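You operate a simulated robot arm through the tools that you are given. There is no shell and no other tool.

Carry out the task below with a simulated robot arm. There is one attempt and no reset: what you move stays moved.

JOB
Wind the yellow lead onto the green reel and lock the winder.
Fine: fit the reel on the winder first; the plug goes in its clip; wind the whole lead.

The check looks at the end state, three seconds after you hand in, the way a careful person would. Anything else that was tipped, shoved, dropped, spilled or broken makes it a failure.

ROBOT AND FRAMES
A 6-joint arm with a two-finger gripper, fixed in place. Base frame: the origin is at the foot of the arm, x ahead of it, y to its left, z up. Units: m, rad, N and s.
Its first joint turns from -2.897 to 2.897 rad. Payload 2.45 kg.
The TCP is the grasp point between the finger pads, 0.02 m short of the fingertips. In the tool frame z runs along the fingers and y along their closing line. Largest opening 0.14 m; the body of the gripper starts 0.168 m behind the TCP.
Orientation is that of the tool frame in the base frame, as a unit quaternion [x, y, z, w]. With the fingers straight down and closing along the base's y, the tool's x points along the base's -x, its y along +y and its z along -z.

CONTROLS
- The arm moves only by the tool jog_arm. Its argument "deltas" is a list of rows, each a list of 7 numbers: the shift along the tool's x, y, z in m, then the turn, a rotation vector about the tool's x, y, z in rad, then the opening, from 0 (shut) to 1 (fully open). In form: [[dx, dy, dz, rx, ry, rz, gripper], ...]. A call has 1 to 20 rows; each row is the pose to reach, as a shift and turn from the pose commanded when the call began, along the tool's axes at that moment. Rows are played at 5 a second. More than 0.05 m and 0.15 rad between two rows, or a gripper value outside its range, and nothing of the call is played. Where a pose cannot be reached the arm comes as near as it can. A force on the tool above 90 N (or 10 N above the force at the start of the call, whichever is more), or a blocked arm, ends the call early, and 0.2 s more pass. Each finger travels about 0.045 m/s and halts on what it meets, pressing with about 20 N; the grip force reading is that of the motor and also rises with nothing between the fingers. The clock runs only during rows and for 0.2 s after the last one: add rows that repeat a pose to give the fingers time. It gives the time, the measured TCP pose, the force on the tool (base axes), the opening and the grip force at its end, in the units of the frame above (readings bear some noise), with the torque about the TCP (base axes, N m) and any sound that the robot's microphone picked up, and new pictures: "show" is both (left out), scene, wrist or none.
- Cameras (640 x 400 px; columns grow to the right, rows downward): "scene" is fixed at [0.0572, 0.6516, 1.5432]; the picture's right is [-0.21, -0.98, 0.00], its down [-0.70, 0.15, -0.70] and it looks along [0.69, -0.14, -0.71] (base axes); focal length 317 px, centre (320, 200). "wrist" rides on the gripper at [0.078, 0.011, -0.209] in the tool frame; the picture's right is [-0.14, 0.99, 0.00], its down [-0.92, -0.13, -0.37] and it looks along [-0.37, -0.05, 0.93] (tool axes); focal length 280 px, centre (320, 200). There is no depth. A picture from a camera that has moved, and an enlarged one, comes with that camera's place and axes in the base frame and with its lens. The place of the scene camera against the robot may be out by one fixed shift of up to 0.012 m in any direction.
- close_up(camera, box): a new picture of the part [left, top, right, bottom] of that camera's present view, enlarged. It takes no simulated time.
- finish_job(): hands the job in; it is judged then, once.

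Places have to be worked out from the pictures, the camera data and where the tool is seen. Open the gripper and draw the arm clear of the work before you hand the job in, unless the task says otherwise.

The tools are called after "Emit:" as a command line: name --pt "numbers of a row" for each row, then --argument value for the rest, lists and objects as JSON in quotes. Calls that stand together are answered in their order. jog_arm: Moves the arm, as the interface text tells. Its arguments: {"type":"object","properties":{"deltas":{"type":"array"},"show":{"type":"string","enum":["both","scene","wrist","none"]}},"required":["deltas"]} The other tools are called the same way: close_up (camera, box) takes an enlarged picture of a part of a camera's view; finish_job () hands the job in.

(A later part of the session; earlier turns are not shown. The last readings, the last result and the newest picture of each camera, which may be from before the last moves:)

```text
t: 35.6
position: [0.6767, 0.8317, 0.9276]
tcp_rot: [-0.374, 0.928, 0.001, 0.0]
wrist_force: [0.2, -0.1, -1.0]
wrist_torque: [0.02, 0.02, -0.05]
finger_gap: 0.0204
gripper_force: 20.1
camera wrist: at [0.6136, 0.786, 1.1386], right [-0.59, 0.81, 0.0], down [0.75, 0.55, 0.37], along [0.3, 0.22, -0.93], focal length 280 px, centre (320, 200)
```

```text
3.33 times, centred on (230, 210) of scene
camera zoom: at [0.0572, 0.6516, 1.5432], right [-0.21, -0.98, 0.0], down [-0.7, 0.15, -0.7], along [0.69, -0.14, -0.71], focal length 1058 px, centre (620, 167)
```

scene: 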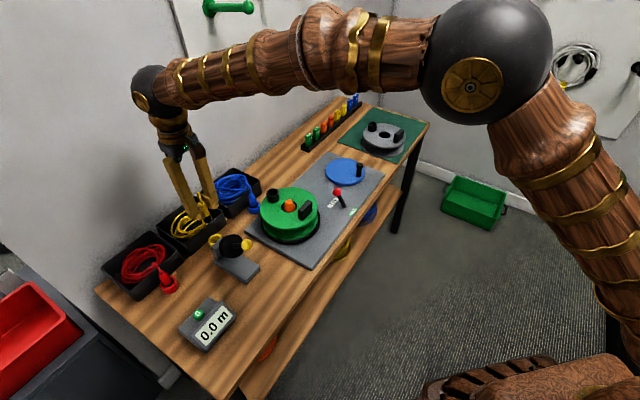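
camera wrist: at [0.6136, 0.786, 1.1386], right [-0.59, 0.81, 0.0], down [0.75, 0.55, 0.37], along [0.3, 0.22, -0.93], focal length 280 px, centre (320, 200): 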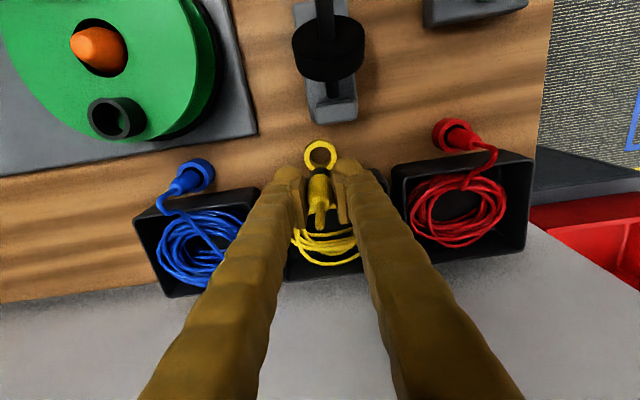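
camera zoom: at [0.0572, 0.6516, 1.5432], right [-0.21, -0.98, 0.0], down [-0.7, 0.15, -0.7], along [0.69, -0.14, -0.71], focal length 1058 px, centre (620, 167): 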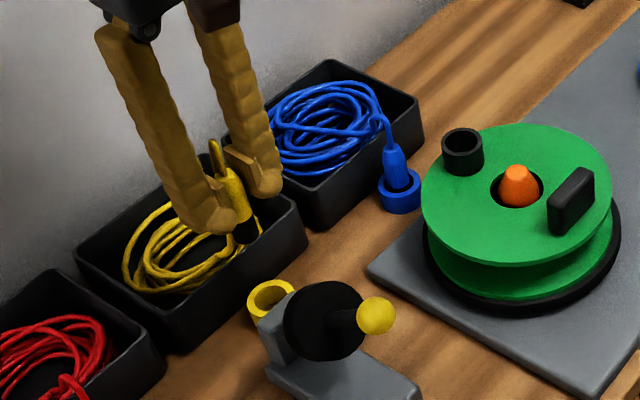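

The plug is held and freed (it has a black tip about 55 mm below the TCP). The cup on the reel is at about (0.744, 0.647), top z≈0.887; I'll carry the plug up and over to hover above it.

Emit:
jog_arm --pt "0 -0.005 -0.03 0 0 0 0" --pt "0.01 -0.02 -0.062 0 0 0 0" --pt "0.025 -0.055 -0.062 0 0 0 0" --pt "0.042 -0.09 -0.062 0 0 0 0" --pt "0.058 -0.125 -0.062 0 0 0 0" --pt "0.074 -0.16 -0.062 0 0 0 0" --pt "0.0835 -0.18 -0.062 0 0 0 0" --pt "0.0835 -0.18 -0.062 0 0 0 0"

Emit:
close_up --camera "wrist" --box '[240, 100, 400, 240]'

Emit:
close_up --camera "scene" --box '[220, 120, 340, 250]'

```text
t: 37.4
position: [0.7421, 0.6431, 0.9919]
tcp_rot: [-0.374, 0.927, 0.0, 0.0]
wrist_force: [-0.2, -0.4, 0.1]
wrist_torque: [-0.02, -0.01, -0.02]
finger_gap: 0.0204
gripper_force: 20.0
camera wrist: at [0.679, 0.5977, 1.2011], right [-0.59, 0.81, 0.0], down [0.75, 0.55, 0.37], along [0.3, 0.22, -0.93], focal length 280 px, centre (320, 200)
```

scene: 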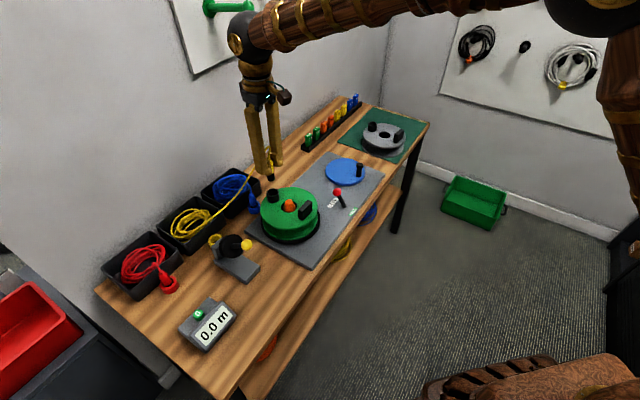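
wrist: 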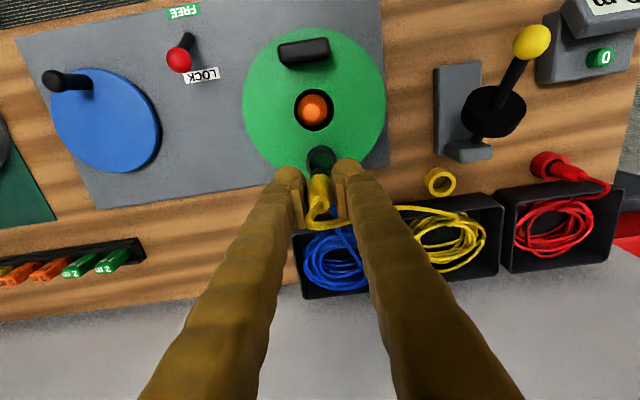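

```text
2.86 times, centred on (320, 170) of wrist
camera zoom: at [0.679, 0.5977, 1.2011], right [-0.59, 0.81, 0.0], down [0.75, 0.55, 0.37], along [0.3, 0.22, -0.93], focal length 801 px, centre (320, 286)
```

zoom: 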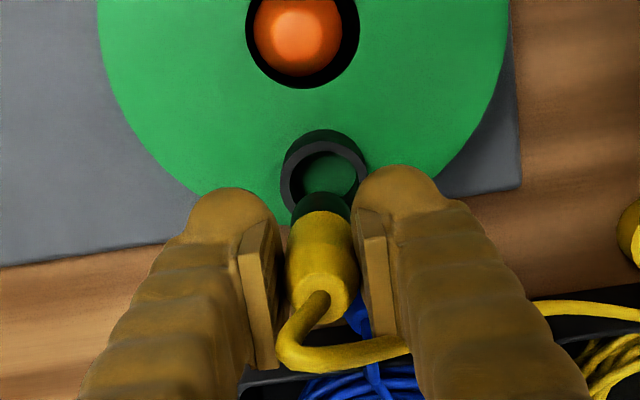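

```text
3.08 times, centred on (280, 185) of scene
camera zoom: at [0.0572, 0.6516, 1.5432], right [-0.21, -0.98, 0.0], down [-0.7, 0.15, -0.7], along [0.69, -0.14, -0.71], focal length 977 px, centre (443, 246)
```

zoom: 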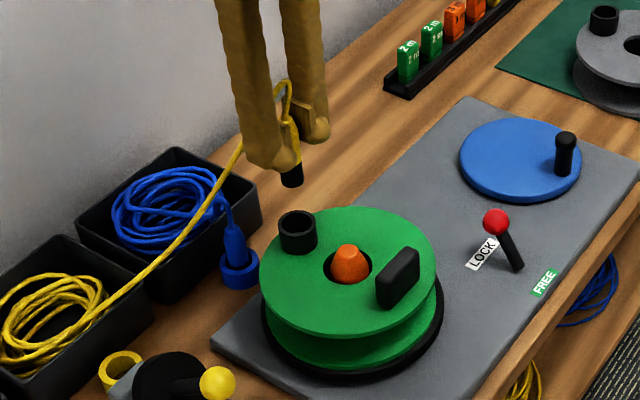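

The lead trails along nicely. I'll zoom in on the plug tip and the cup to measure the offset.

Emit:
close_up --camera "wrist" --box '[290, 130, 350, 200]'

Emit:
close_up --camera "scene" --box '[250, 150, 300, 210]'

```text
5.71 times, centred on (320, 165) of wrist
camera zoom: at [0.679, 0.5977, 1.2011], right [-0.59, 0.81, 0.0], down [0.75, 0.55, 0.37], along [0.3, 0.22, -0.93], focal length 1602 px, centre (320, 400)
```

zoom: 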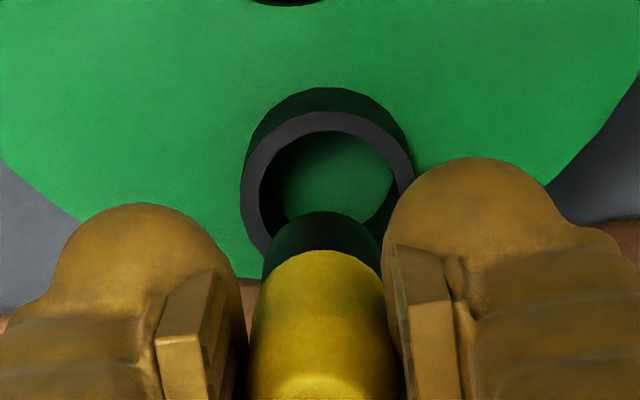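

```text
6.67 times, centred on (275, 180) of scene
camera zoom: at [0.0572, 0.6516, 1.5432], right [-0.21, -0.98, 0.0], down [-0.7, 0.15, -0.7], along [0.69, -0.14, -0.71], focal length 2116 px, centre (620, 333)
```

zoom: 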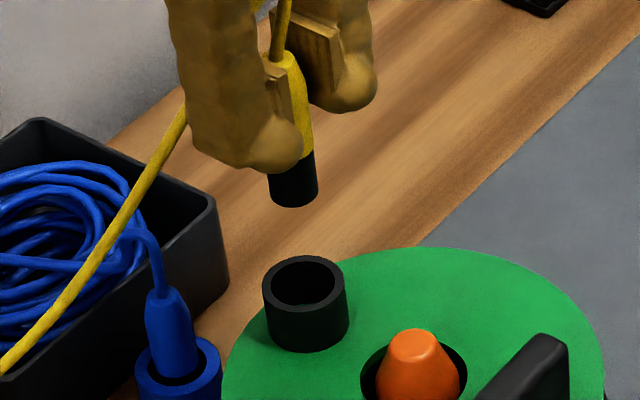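

The plug tip and the cup centre agree within about 1 mm in both views. I'll lower until the tip just enters the cup and check.

Emit:
jog_arm --pt "0 0 0.02 0 0 0 0" --pt "0 0 0.04 0 0 0 0" --pt "0 0 0.055 0 0 0 0" --pt "0 0 0.055 0 0 0 0"

Emit:
close_up --camera "wrist" --box '[280, 120, 360, 220]'

Emit:
close_up --camera "scene" --box '[245, 150, 305, 220]'

```text
t: 38.4
position: [0.7422, 0.6443, 0.9348]
tcp_rot: [-0.374, 0.927, -0.001, 0.0]
wrist_force: [1.2, 0.2, -0.2]
wrist_torque: [0.0, 0.04, 0.01]
finger_gap: 0.0201
gripper_force: 20.0
camera wrist: at [0.6794, 0.5983, 1.1448], right [-0.59, 0.81, 0.0], down [0.75, 0.55, 0.37], along [0.3, 0.22, -0.93], focal length 280 px, centre (320, 200)
```

scene: 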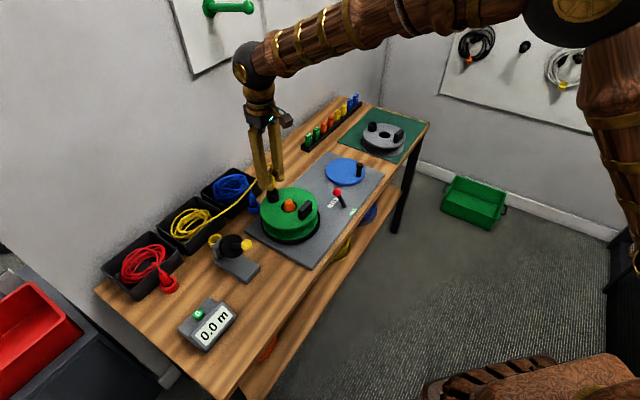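
wrist: 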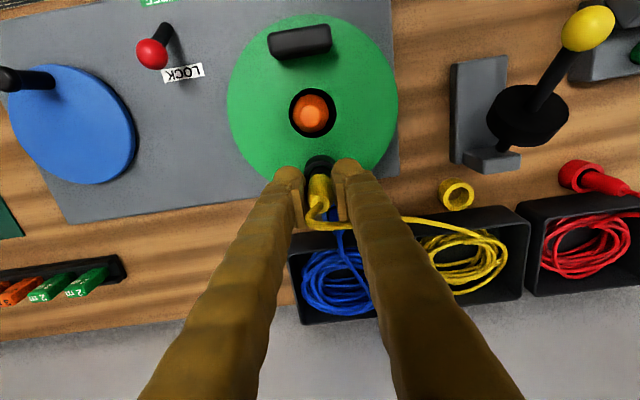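

```text
4.00 times, centred on (320, 170) of wrist
camera zoom: at [0.6794, 0.5983, 1.1448], right [-0.59, 0.81, 0.0], down [0.75, 0.55, 0.37], along [0.3, 0.22, -0.93], focal length 1122 px, centre (320, 320)
```

zoom: 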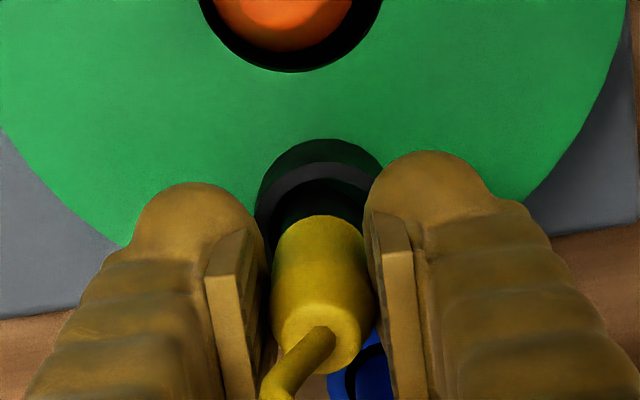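

```text
5.71 times, centred on (275, 185) of scene
camera zoom: at [0.0572, 0.6516, 1.5432], right [-0.21, -0.98, 0.0], down [-0.7, 0.15, -0.7], along [0.69, -0.14, -0.71], focal length 1814 px, centre (577, 286)
```

zoom: 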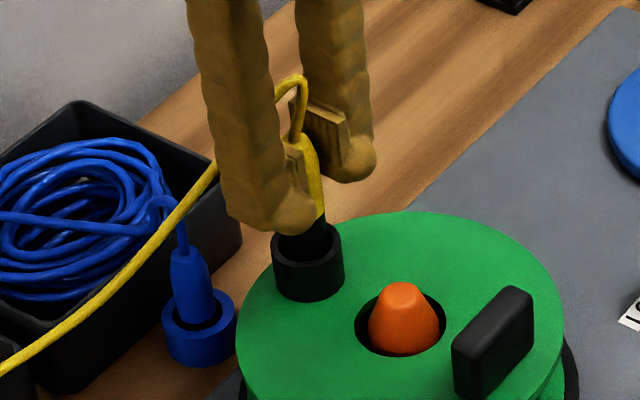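

The black tip is entering the cup. I'll continue down slowly, 12 mm, watching the force.

Emit:
jog_arm --pt "0 0 0.004 0 0 0 0" --pt "0 0 0.008 0 0 0 0" --pt "0 0 0.012 0 0 0 0" --pt "0 0 0.012 0 0 0 0" --show "wrist"

Emit:
close_up --camera "wrist" --box '[280, 120, 360, 220]'

Emit:
close_up --camera "scene" --box '[245, 150, 305, 220]'

```text
t: 39.4
position: [0.741, 0.6449, 0.9241]
tcp_rot: [-0.373, 0.928, -0.001, 0.0]
wrist_force: [0.6, 0.2, -0.5]
wrist_torque: [0.0, 0.02, 0.02]
finger_gap: 0.0201
gripper_force: 20.2
camera wrist: at [0.6791, 0.5981, 1.1339], right [-0.59, 0.81, 0.0], down [0.75, 0.55, 0.37], along [0.3, 0.22, -0.93], focal length 280 px, centre (320, 200)
```

wrist: 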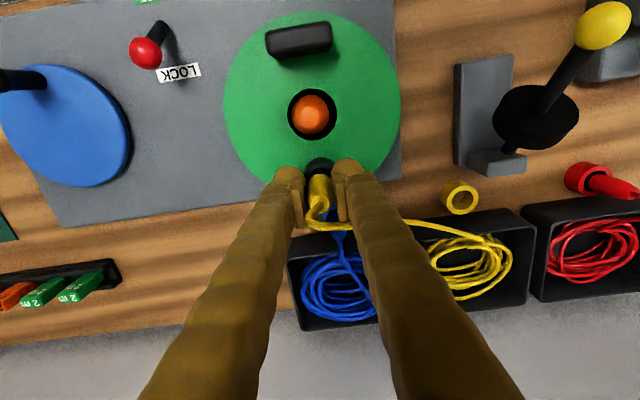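

```text
4.00 times, centred on (320, 170) of wrist
camera zoom: at [0.6791, 0.5981, 1.1339], right [-0.59, 0.81, 0.0], down [0.75, 0.55, 0.37], along [0.3, 0.22, -0.93], focal length 1122 px, centre (320, 320)
```

zoom: 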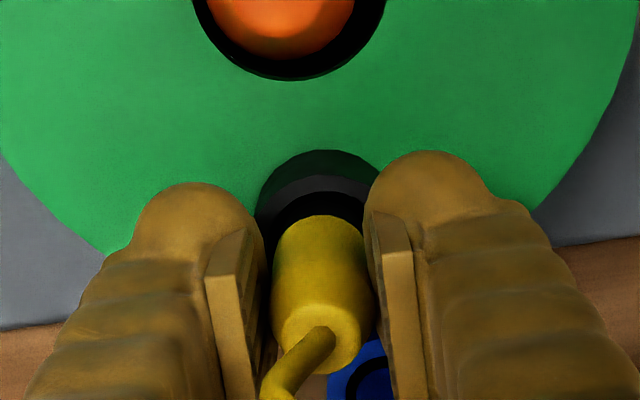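

```text
5.71 times, centred on (275, 185) of scene
camera zoom: at [0.0572, 0.6516, 1.5432], right [-0.21, -0.98, 0.0], down [-0.7, 0.15, -0.7], along [0.69, -0.14, -0.71], focal length 1814 px, centre (577, 286)
```

zoom: 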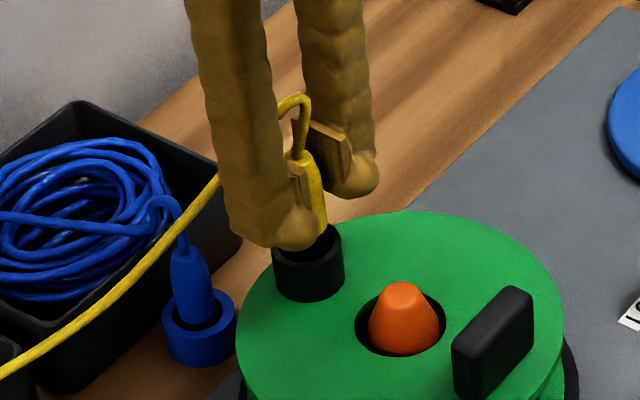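

Emit:
jog_arm --pt "0 0 0.003 0 0 0 0" --pt "0 0 0.006 0 0 0 0" --pt "0 0 0.006 0 0 0 0" --show "none"

Emit:
close_up --camera "scene" --box '[245, 150, 305, 220]'

Emit:
close_up --camera "wrist" --box '[280, 120, 360, 220]'

```text
t: 40.2
position: [0.7421, 0.6439, 0.9184]
tcp_rot: [-0.374, 0.927, 0.0, 0.0]
wrist_force: [0.2, -0.2, -1.1]
wrist_torque: [-0.01, 0.0, 0.01]
finger_gap: 0.0203
gripper_force: 20.3
```

```text
5.71 times, centred on (275, 185) of scene
camera zoom: at [0.0572, 0.6516, 1.5432], right [-0.21, -0.98, 0.0], down [-0.7, 0.15, -0.7], along [0.69, -0.14, -0.71], focal length 1814 px, centre (577, 286)
```

zoom: 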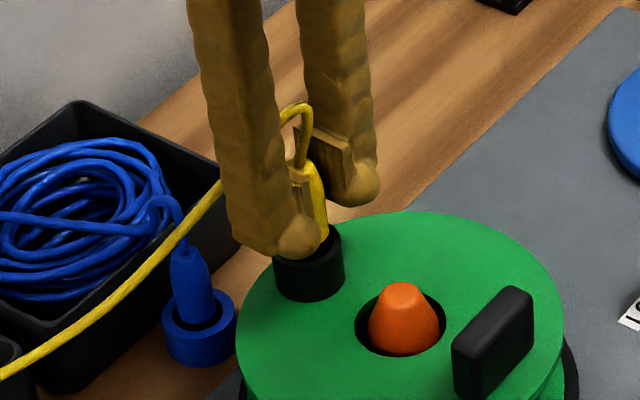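

```text
4.00 times, centred on (320, 170) of wrist
camera zoom: at [0.6787, 0.5977, 1.1287], right [-0.59, 0.81, 0.0], down [0.75, 0.55, 0.37], along [0.3, 0.22, -0.93], focal length 1122 px, centre (320, 320)
```

zoom: 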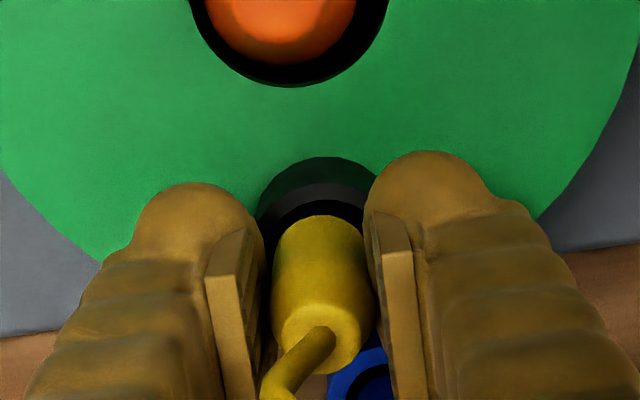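

Still free. I'll press lower in small steps.

Emit:
jog_arm --pt "0 0 0.002 0 0 0 0" --pt "0 0 0.004 0 0 0 0" --pt "0 0 0.004 0 0 0 0" --show "none"

```text
t: 41.0
position: [0.7423, 0.6439, 0.9142]
tcp_rot: [-0.374, 0.928, 0.0, 0.0]
wrist_force: [-0.7, -0.2, -0.7]
wrist_torque: [-0.03, 0.03, -0.04]
finger_gap: 0.0203
gripper_force: 20.2
```

Emit:
jog_arm --pt "0 0 0.002 0 0 0 0" --pt "0 0 0.004 0 0 0 0" --pt "0 0 0.004 0 0 0 0" --show "none"

Emit:
close_up --camera "scene" --box '[245, 150, 305, 220]'

Emit:
close_up --camera "wrist" --box '[280, 120, 360, 220]'

```text
t: 41.8
position: [0.7415, 0.6437, 0.9121]
tcp_rot: [-0.373, 0.928, 0.001, 0.002]
wrist_force: [-2.0, -1.9, 35.9]
wrist_torque: [0.05, -0.09, -0.03]
finger_gap: 0.0206
gripper_force: 20.2
```

```text
5.71 times, centred on (275, 185) of scene
camera zoom: at [0.0572, 0.6516, 1.5432], right [-0.21, -0.98, 0.0], down [-0.7, 0.15, -0.7], along [0.69, -0.14, -0.71], focal length 1814 px, centre (577, 286)
```

zoom: 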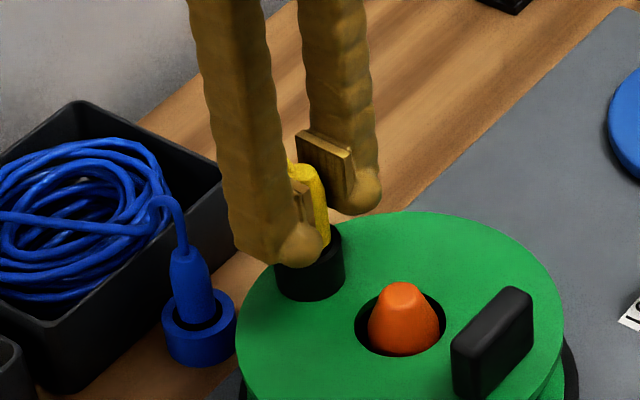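

```text
4.00 times, centred on (320, 170) of wrist
camera zoom: at [0.6787, 0.5971, 1.1223], right [-0.59, 0.81, 0.0], down [0.75, 0.55, 0.37], along [0.3, 0.22, -0.93], focal length 1122 px, centre (320, 320)
```

zoom: 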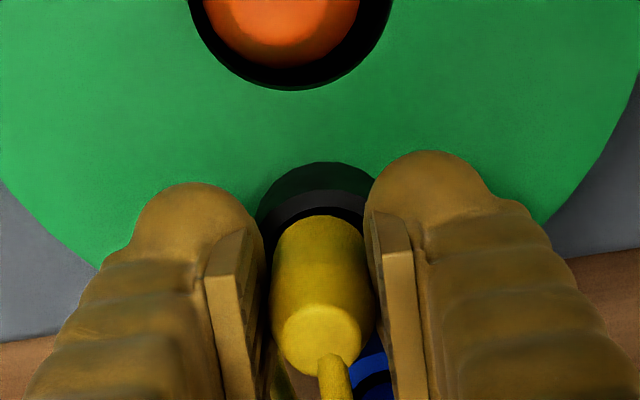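

Force rose to 36 N, so the plug has bottomed in the cup, and the cable's course has changed. I'll look at the full views before releasing.

Emit:
close_up --camera "scene" --box '[150, 130, 350, 290]'

Emit:
close_up --camera "wrist" --box '[220, 100, 540, 320]'

```text
2.50 times, centred on (250, 210) of scene
camera zoom: at [0.0572, 0.6516, 1.5432], right [-0.21, -0.98, 0.0], down [-0.7, 0.15, -0.7], along [0.69, -0.14, -0.71], focal length 794 px, centre (495, 175)
```

zoom: 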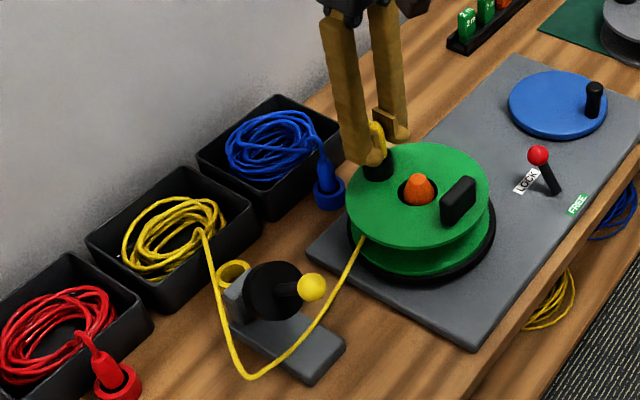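

```text
1.82 times, centred on (380, 210) of wrist
camera zoom: at [0.6787, 0.5971, 1.1223], right [-0.59, 0.81, 0.0], down [0.75, 0.55, 0.37], along [0.3, 0.22, -0.93], focal length 510 px, centre (211, 182)
```

zoom: 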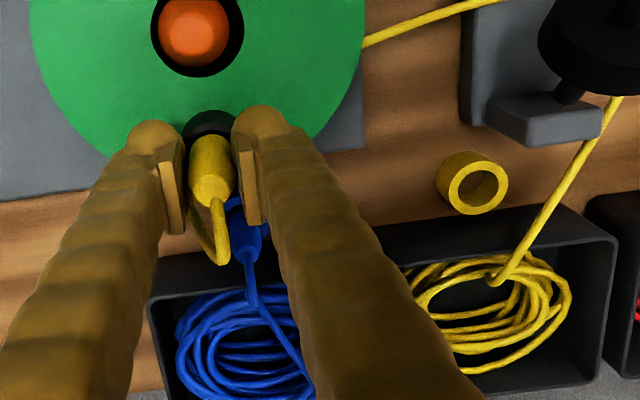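

The lead has switched to running from the tray to the reel, so the plug is clipped. I'll relax the push, open the fingers and rise straight up.

Emit:
jog_arm --pt "0 0 -0.002 0 0 0 0.0" --pt "0 0 -0.003 0 0 0 0.2" --pt "0 0 -0.003 0 0 0 0.35" --pt "0 0 -0.003 0 0 0 0.35" --pt "0 0 -0.03 0 0 0 0.35" --pt "0 0 -0.06 0 0 0 0.35" --pt "0 0 -0.1 0 0 0 0.35" --pt "0 0 -0.14 0 0 0 0.35" --pt "0 0 -0.14 0 0 0 0.35"

Emit:
close_up --camera "scene" --box '[150, 150, 350, 310]'

Emit:
close_up --camera "wrist" --box '[220, 20, 540, 240]'

```text
t: 43.8
position: [0.7405, 0.6452, 1.0523]
tcp_rot: [-0.374, 0.927, 0.0, 0.0]
wrist_force: [-0.4, 0.4, 0.5]
wrist_torque: [-0.02, 0.0, 0.01]
finger_gap: 0.049
gripper_force: 0.1
camera wrist: at [0.6782, 0.599, 1.2626], right [-0.59, 0.81, 0.0], down [0.75, 0.55, 0.37], along [0.3, 0.22, -0.93], focal length 280 px, centre (320, 200)
```

scene: 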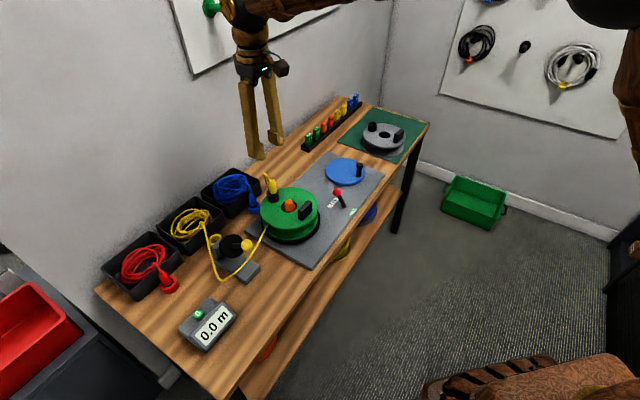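
wrist: 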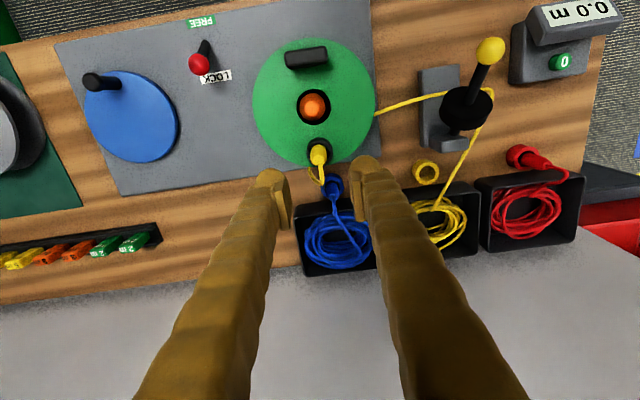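

```text
2.50 times, centred on (250, 230) of scene
camera zoom: at [0.0572, 0.6516, 1.5432], right [-0.21, -0.98, 0.0], down [-0.7, 0.15, -0.7], along [0.69, -0.14, -0.71], focal length 794 px, centre (495, 125)
```

zoom: 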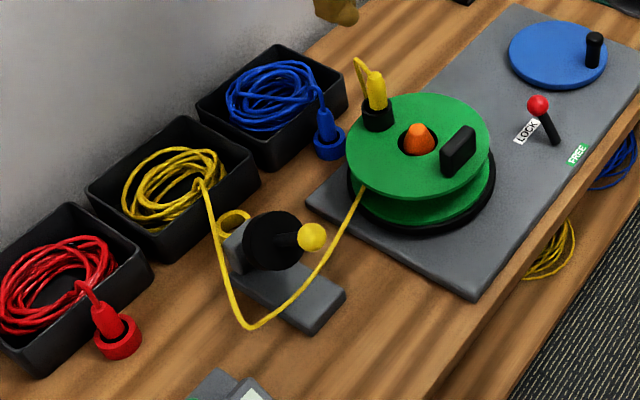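

```text
1.82 times, centred on (380, 130) of wrist
camera zoom: at [0.6782, 0.599, 1.2626], right [-0.59, 0.81, 0.0], down [0.75, 0.55, 0.37], along [0.3, 0.22, -0.93], focal length 510 px, centre (211, 327)
```

zoom: 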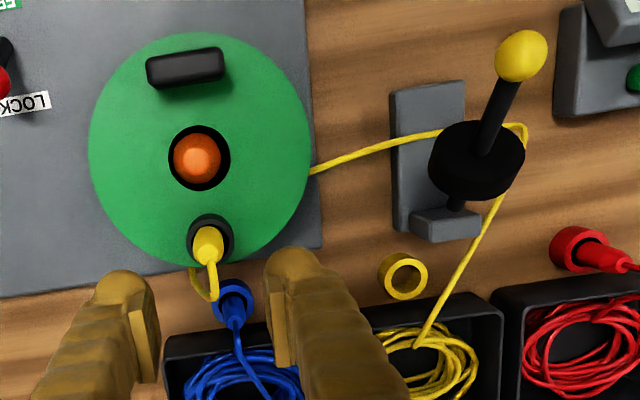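

The plug stands in its clip and the lead runs to the reel. Next the lever: knob at about (0.751, 0.447, z 0.841), pivot at about (0.730, 0.421), leaning to LOCK. I'll close the fingers and move to above its wall side, to push it toward FREE.

Emit:
jog_arm --pt "0.02 -0.035 0 0 0 0 0.2" --pt "0.04 -0.07 0 0 0 0 0.1" --pt "0.06 -0.105 0 0 0 0 0" --pt "0.08 -0.14 0 0 0 0 0" --pt "0.086 -0.1504 0.03 0 0 0 0" --pt "0.086 -0.1504 0.07 0 0 0 0" --pt "0.086 -0.1504 0.1 0 0 0 0" --pt "0.086 -0.1504 0.1 0 0 0 0"

Emit:
close_up --camera "wrist" --box '[200, 60, 440, 240]'

Emit:
close_up --camera "scene" --box '[290, 120, 390, 220]'

```text
t: 45.6
position: [0.7834, 0.4785, 0.9515]
tcp_rot: [-0.375, 0.927, 0.0, 0.001]
wrist_force: [-0.3, -0.2, -0.6]
wrist_torque: [0.02, -0.03, 0.02]
finger_gap: 0.0002
gripper_force: 19.5
camera wrist: at [0.7207, 0.4309, 1.1606], right [-0.59, 0.81, 0.0], down [0.75, 0.55, 0.37], along [0.3, 0.22, -0.93], focal length 280 px, centre (320, 200)
```

scene: 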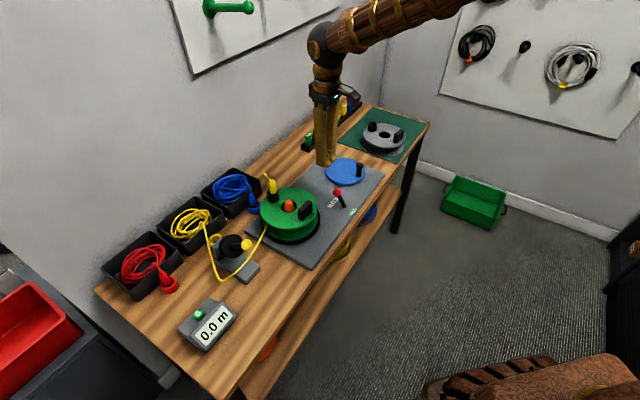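
wrist: 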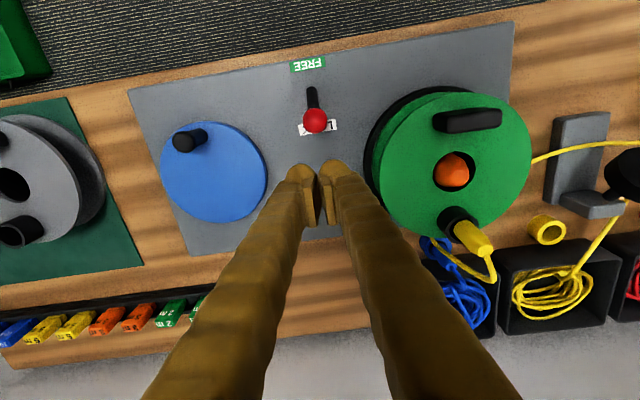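

```text
2.22 times, centred on (320, 150) of wrist
camera zoom: at [0.7207, 0.4309, 1.1606], right [-0.59, 0.81, 0.0], down [0.75, 0.55, 0.37], along [0.3, 0.22, -0.93], focal length 623 px, centre (320, 311)
```

zoom: 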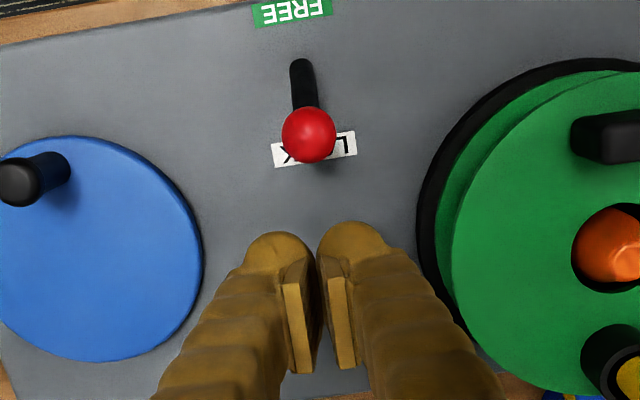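

```text
4.00 times, centred on (340, 170) of scene
camera zoom: at [0.0572, 0.6516, 1.5432], right [-0.21, -0.98, 0.0], down [-0.7, 0.15, -0.7], along [0.69, -0.14, -0.71], focal length 1270 px, centre (240, 320)
```

zoom: 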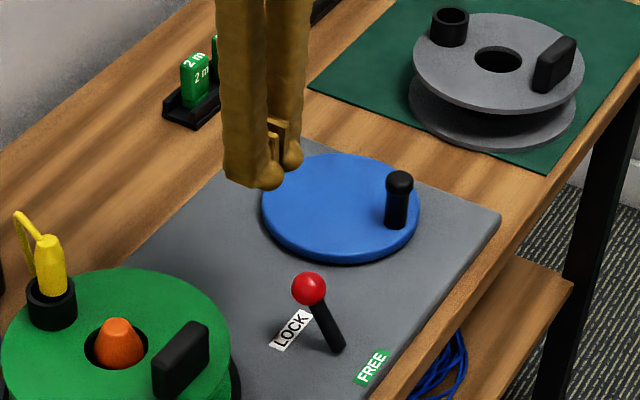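

Knob confirmed at (0.752, 0.447) with a radius of about 14 mm, in line with the fingers. I'll descend behind it so the tips are at z≈0.828.

Emit:
jog_arm --pt "0 0 0.035 0 0 0 0" --pt "0 0 0.07 0 0 0 0" --pt "0 0 0.1035 0 0 0 0" --pt "0 0 0.1035 0 0 0 0" --show "none"

Emit:
close_up --camera "wrist" --box '[200, 60, 440, 240]'

Emit:
close_up --camera "scene" --box '[290, 120, 390, 220]'

```text
t: 46.6
position: [0.784, 0.4773, 0.847]
tcp_rot: [-0.373, 0.928, 0.0, 0.0]
wrist_force: [-0.3, 0.0, -0.2]
wrist_torque: [-0.03, 0.01, -0.01]
finger_gap: 0.0003
gripper_force: 20.0
```

```text
2.22 times, centred on (320, 150) of wrist
camera zoom: at [0.7202, 0.4298, 1.0567], right [-0.59, 0.81, 0.0], down [0.75, 0.55, 0.37], along [0.3, 0.22, -0.93], focal length 623 px, centre (320, 311)
```

zoom: 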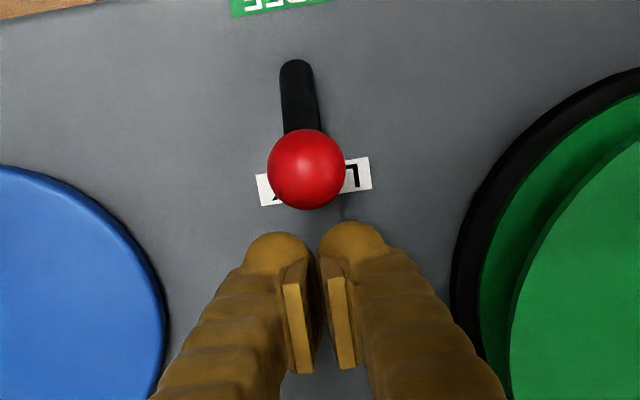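

```text
4.00 times, centred on (340, 170) of scene
camera zoom: at [0.0572, 0.6516, 1.5432], right [-0.21, -0.98, 0.0], down [-0.7, 0.15, -0.7], along [0.69, -0.14, -0.71], focal length 1270 px, centre (240, 320)
```

zoom: 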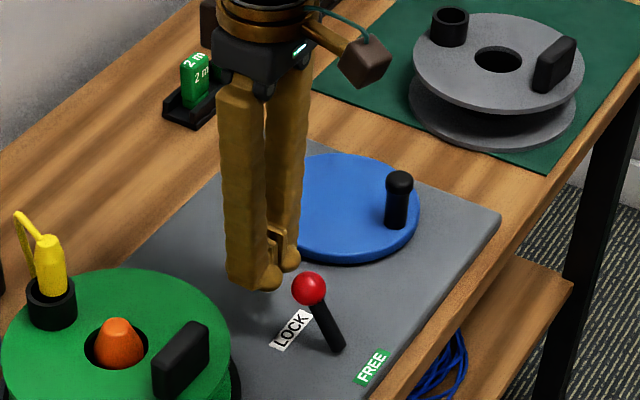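

The fingers are right behind the knob. I'll push toward the front in small steps.

Emit:
jog_arm --pt "0.01 -0.002 0 0 0 0 0" --pt "0.02 -0.002 0 0 0 0 0" --pt "0.03 -0.002 0 0 0 0 0" --pt "0.04 -0.002 0 0 0 0 0" --pt "0.05 -0.002 0 0 0 0 0" --pt "0.06 -0.002 0 0 0 0 0" --pt "0.07 -0.002 0 0 0 0 0" --pt "0.075 -0.002 0 0 0 0 0" --pt "0.075 -0.002 0 0 0 0 0"

Emit:
close_up --camera "wrist" --box '[200, 60, 440, 240]'

Emit:
close_up --camera "scene" --box '[290, 120, 390, 220]'

```text
t: 48.6
position: [0.7328, 0.4229, 0.8461]
tcp_rot: [-0.374, 0.928, 0.0, 0.001]
wrist_force: [14.7, 14.3, -2.3]
wrist_torque: [0.16, -0.32, -0.17]
finger_gap: 0.0
gripper_force: 20.4
camera wrist: at [0.6687, 0.3763, 1.0565], right [-0.59, 0.81, 0.0], down [0.75, 0.55, 0.37], along [0.3, 0.22, -0.93], focal length 280 px, centre (320, 200)
```

scene: 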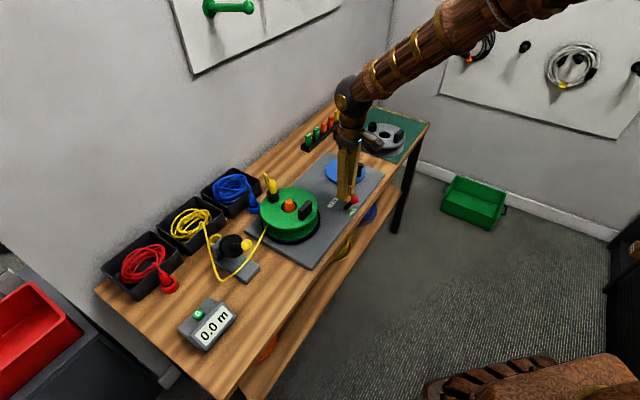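
wrist: 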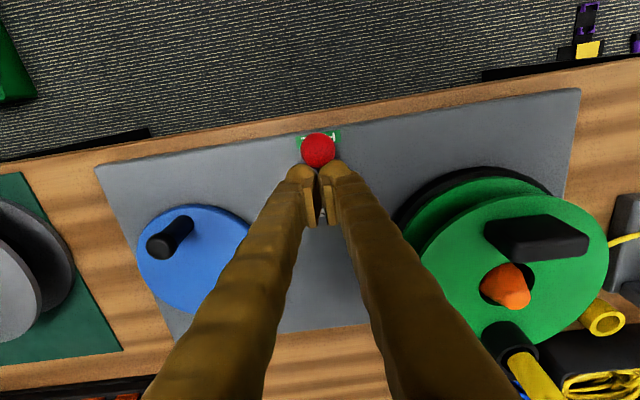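

```text
2.22 times, centred on (320, 150) of wrist
camera zoom: at [0.6687, 0.3763, 1.0565], right [-0.59, 0.81, 0.0], down [0.75, 0.55, 0.37], along [0.3, 0.22, -0.93], focal length 623 px, centre (320, 311)
```

zoom: 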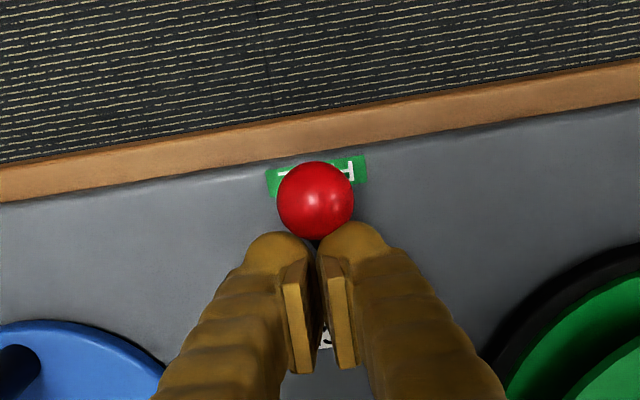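

```text
4.00 times, centred on (340, 170) of scene
camera zoom: at [0.0572, 0.6516, 1.5432], right [-0.21, -0.98, 0.0], down [-0.7, 0.15, -0.7], along [0.69, -0.14, -0.71], focal length 1270 px, centre (240, 320)
```

zoom: 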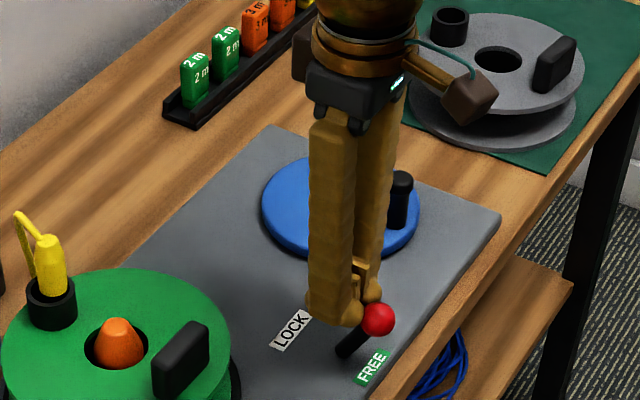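

The lever has swung over to FREE and is against its stop (about 20 N reaction). I'll back off, rise, and move toward the crank.

Emit:
jog_arm --pt "-0.015 0 0 0 0 0 0" --pt "-0.025 0 -0.02 0 0 0 0.2" --pt "-0.03 -0.03 -0.06 0 0 0 0.4" --pt "-0.03 -0.07 -0.1 0 0 0 0.4" --pt "-0.03 -0.11 -0.13 0 0 0 0.4" --pt "-0.03 -0.13 -0.13 0 0 0 0.4" --pt "-0.03 -0.13 -0.13 0 0 0 0.4"

Emit:
close_up --camera "wrist" --box '[200, 60, 440, 240]'

Emit:
close_up --camera "scene" --box '[290, 120, 390, 220]'

```text
refused: row 3 steps farther than a row can; nothing moved
```

```text
2.22 times, centred on (320, 150) of wrist
camera zoom: at [0.6687, 0.3763, 1.0565], right [-0.59, 0.81, 0.0], down [0.75, 0.55, 0.37], along [0.3, 0.22, -0.93], focal length 623 px, centre (320, 311)
```

zoom: 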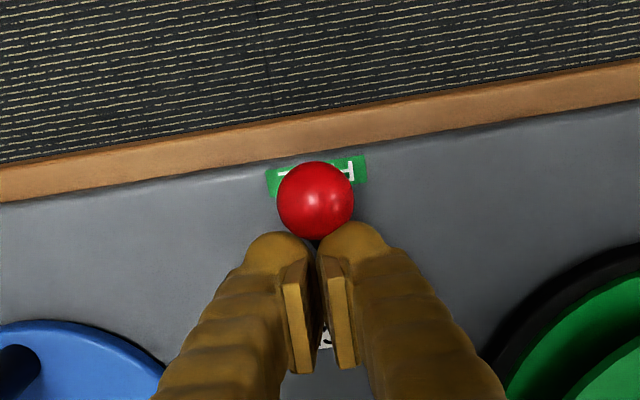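

```text
4.00 times, centred on (340, 170) of scene
camera zoom: at [0.0572, 0.6516, 1.5432], right [-0.21, -0.98, 0.0], down [-0.7, 0.15, -0.7], along [0.69, -0.14, -0.71], focal length 1270 px, centre (240, 320)
```

zoom: 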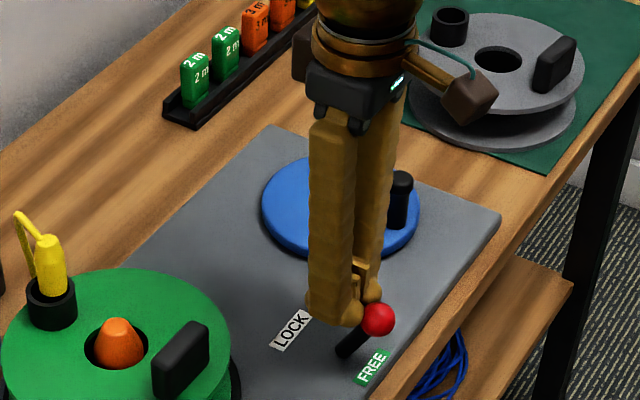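

One step was a hair too long; I'll resend with smaller steps.

Emit:
jog_arm --pt "-0.015 0 0 0 0 0 0" --pt "-0.025 0 -0.02 0 0 0 0.2" --pt "-0.03 -0.01 -0.06 0 0 0 0.4" --pt "-0.03 -0.04 -0.095 0 0 0 0.4" --pt "-0.03 -0.08 -0.12 0 0 0 0.4" --pt "-0.03 -0.11 -0.13 0 0 0 0.4" --pt "-0.03 -0.13 -0.13 0 0 0 0.4" --pt "-0.03 -0.13 -0.13 0 0 0 0.4"

Emit:
close_up --camera "wrist" --box '[200, 60, 440, 240]'

Emit:
close_up --camera "scene" --box '[290, 120, 390, 220]'

```text
t: 50.4
position: [0.8446, 0.3502, 0.9763]
tcp_rot: [-0.372, 0.928, 0.0, 0.0]
wrist_force: [0.1, -0.1, 0.4]
wrist_torque: [0.01, -0.05, -0.03]
finger_gap: 0.0562
gripper_force: 0.0
camera wrist: at [0.7815, 0.3036, 1.1864], right [-0.59, 0.81, 0.0], down [0.75, 0.55, 0.37], along [0.3, 0.22, -0.93], focal length 280 px, centre (320, 200)
```

scene: 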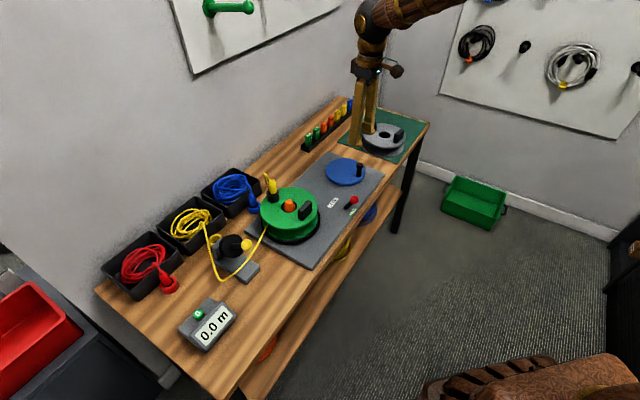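
wrist: 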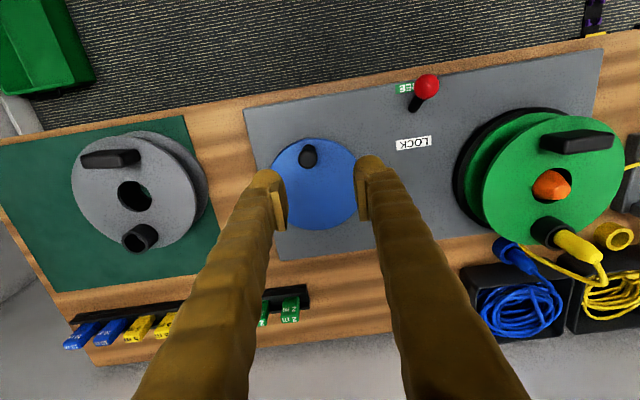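

```text
2.22 times, centred on (320, 150) of wrist
camera zoom: at [0.7815, 0.3036, 1.1864], right [-0.59, 0.81, 0.0], down [0.75, 0.55, 0.37], along [0.3, 0.22, -0.93], focal length 623 px, centre (320, 311)
```

zoom: 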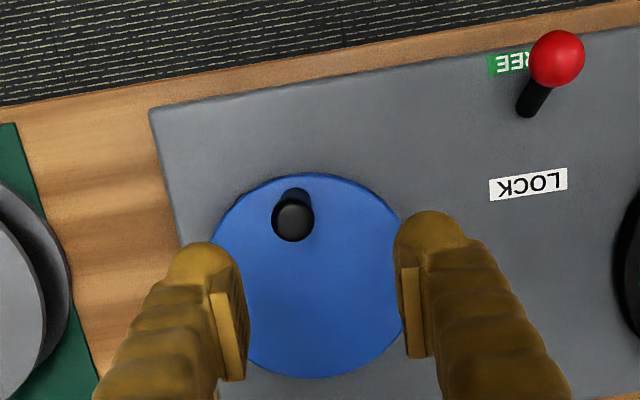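

```text
4.00 times, centred on (340, 170) of scene
camera zoom: at [0.0572, 0.6516, 1.5432], right [-0.21, -0.98, 0.0], down [-0.7, 0.15, -0.7], along [0.69, -0.14, -0.71], focal length 1270 px, centre (240, 320)
```

zoom: 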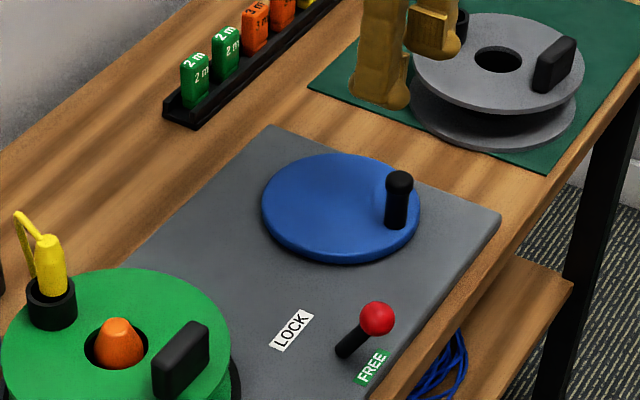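

Crank disc centre ≈(0.892, 0.374), handle ≈(0.853, 0.338) with top z≈0.867, crank radius ≈0.053; the lever now leans to FREE. I'll position above the handle to check alignment.

Emit:
jog_arm --pt "0.0024 -0.0146 0.03 0 0 0 0.4" --pt "0.0024 -0.0146 0.06 0 0 0 0.4" --pt "0.0024 -0.0146 0.072 0 0 0 0.4" --pt "0.0024 -0.0146 0.072 0 0 0 0.4" --show "none"

Emit:
close_up --camera "wrist" --box '[200, 60, 440, 240]'

Emit:
close_up --camera "scene" --box '[310, 110, 390, 210]'

```text
t: 51.4
position: [0.8516, 0.3379, 0.9055]
tcp_rot: [-0.373, 0.928, 0.0, 0.0]
wrist_force: [0.4, 0.3, -0.1]
wrist_torque: [-0.04, 0.0, 0.0]
finger_gap: 0.0558
gripper_force: 0.1
```

```text
2.22 times, centred on (320, 150) of wrist
camera zoom: at [0.789, 0.2911, 1.1153], right [-0.59, 0.81, 0.0], down [0.75, 0.55, 0.37], along [0.3, 0.22, -0.93], focal length 623 px, centre (320, 311)
```

zoom: 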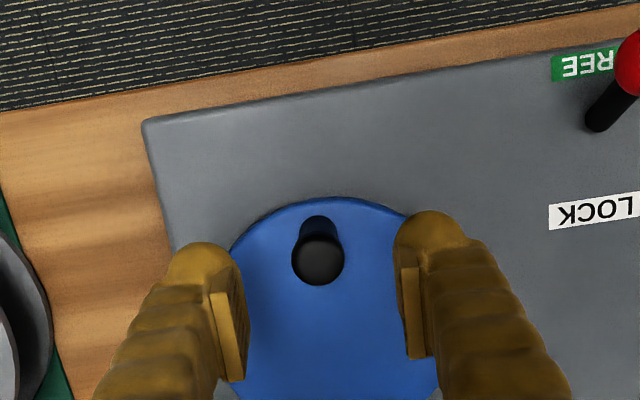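

```text
4.00 times, centred on (350, 160) of scene
camera zoom: at [0.0572, 0.6516, 1.5432], right [-0.21, -0.98, 0.0], down [-0.7, 0.15, -0.7], along [0.69, -0.14, -0.71], focal length 1270 px, centre (200, 360)
```

zoom: 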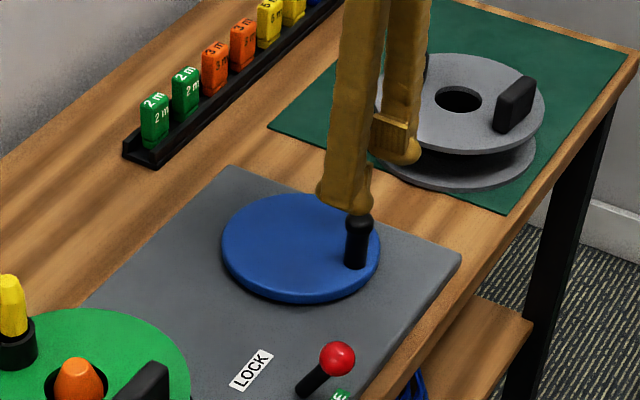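

Alignment is good. I'll descend to TCP z≈0.843 and close on the crank handle.

Emit:
jog_arm --pt "0 0 0.03 0 0 0 0.4" --pt "0 0 0.0625 0 0 0 0.4" --pt "0 0 0.0625 0 0 0 0.25" --pt "0 0 0.0625 0 0 0 0.1" --pt "0 0 0.0625 0 0 0 0.0" --pt "0 0 0.0625 0 0 0 0.0" --pt "0 0 0.0625 0 0 0 0.0"

Emit:
close_up --camera "wrist" --box '[220, 90, 420, 240]'

Emit:
close_up --camera "scene" --box '[310, 110, 390, 210]'

```text
t: 53.0
position: [0.8518, 0.3372, 0.8426]
tcp_rot: [-0.373, 0.928, 0.0, 0.001]
wrist_force: [25.1, -24.9, -8.3]
wrist_torque: [-0.12, -0.09, -0.2]
finger_gap: 0.0222
gripper_force: 44.6
camera wrist: at [0.7893, 0.2903, 1.0531], right [-0.59, 0.81, 0.0], down [0.75, 0.55, 0.37], along [0.3, 0.22, -0.93], focal length 280 px, centre (320, 200)
```

scene: 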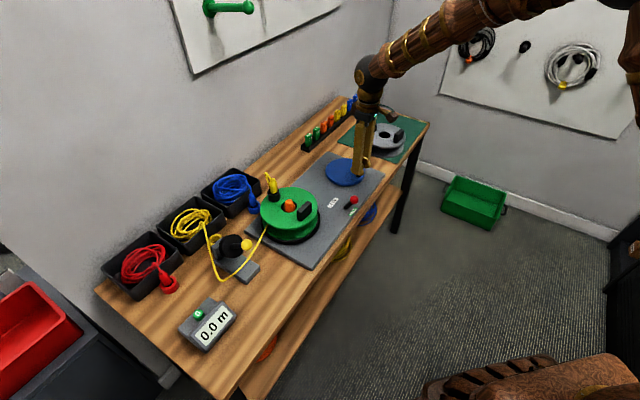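
wrist: 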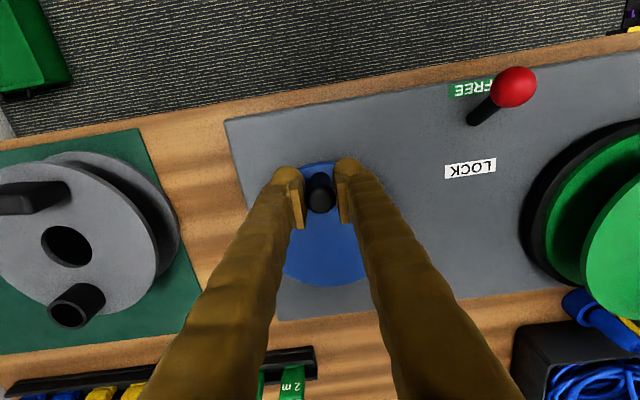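

```text
2.67 times, centred on (320, 165) of wrist
camera zoom: at [0.7893, 0.2903, 1.0531], right [-0.59, 0.81, 0.0], down [0.75, 0.55, 0.37], along [0.3, 0.22, -0.93], focal length 748 px, centre (320, 293)
```

zoom: 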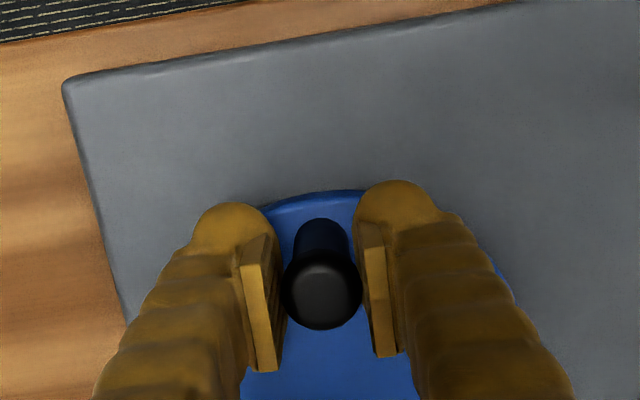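

```text
4.00 times, centred on (350, 160) of scene
camera zoom: at [0.0572, 0.6516, 1.5432], right [-0.21, -0.98, 0.0], down [-0.7, 0.15, -0.7], along [0.69, -0.14, -0.71], focal length 1270 px, centre (200, 360)
```

zoom: 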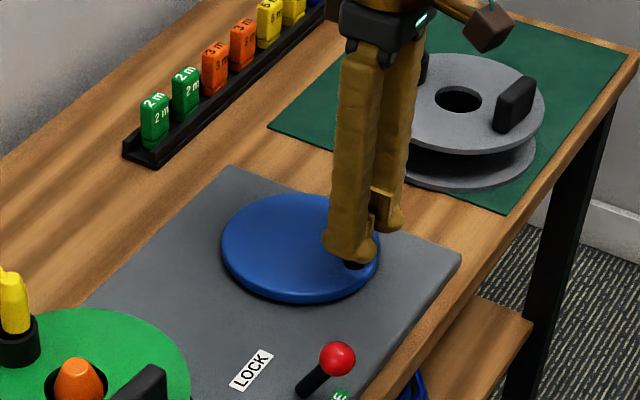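

The handle is gripped, but there's a 35 N sideways force, so the handle sits slightly to the −y side of the tool. I'll shift 2 mm that way and read the force.

Emit:
jog_arm --pt "0 -0.001 0 0 0 0 0" --pt "0 -0.002 0 0 0 0 0" --pt "0 -0.002 0 0 0 0 0" --pt "0 -0.002 0 0 0 0 0" --show "none"

```text
t: 54.0
position: [0.8518, 0.3369, 0.8423]
tcp_rot: [-0.374, 0.928, 0.001, 0.001]
wrist_force: [2.9, 5.6, -0.5]
wrist_torque: [0.11, -0.03, 0.08]
finger_gap: 0.0223
gripper_force: 45.2
```

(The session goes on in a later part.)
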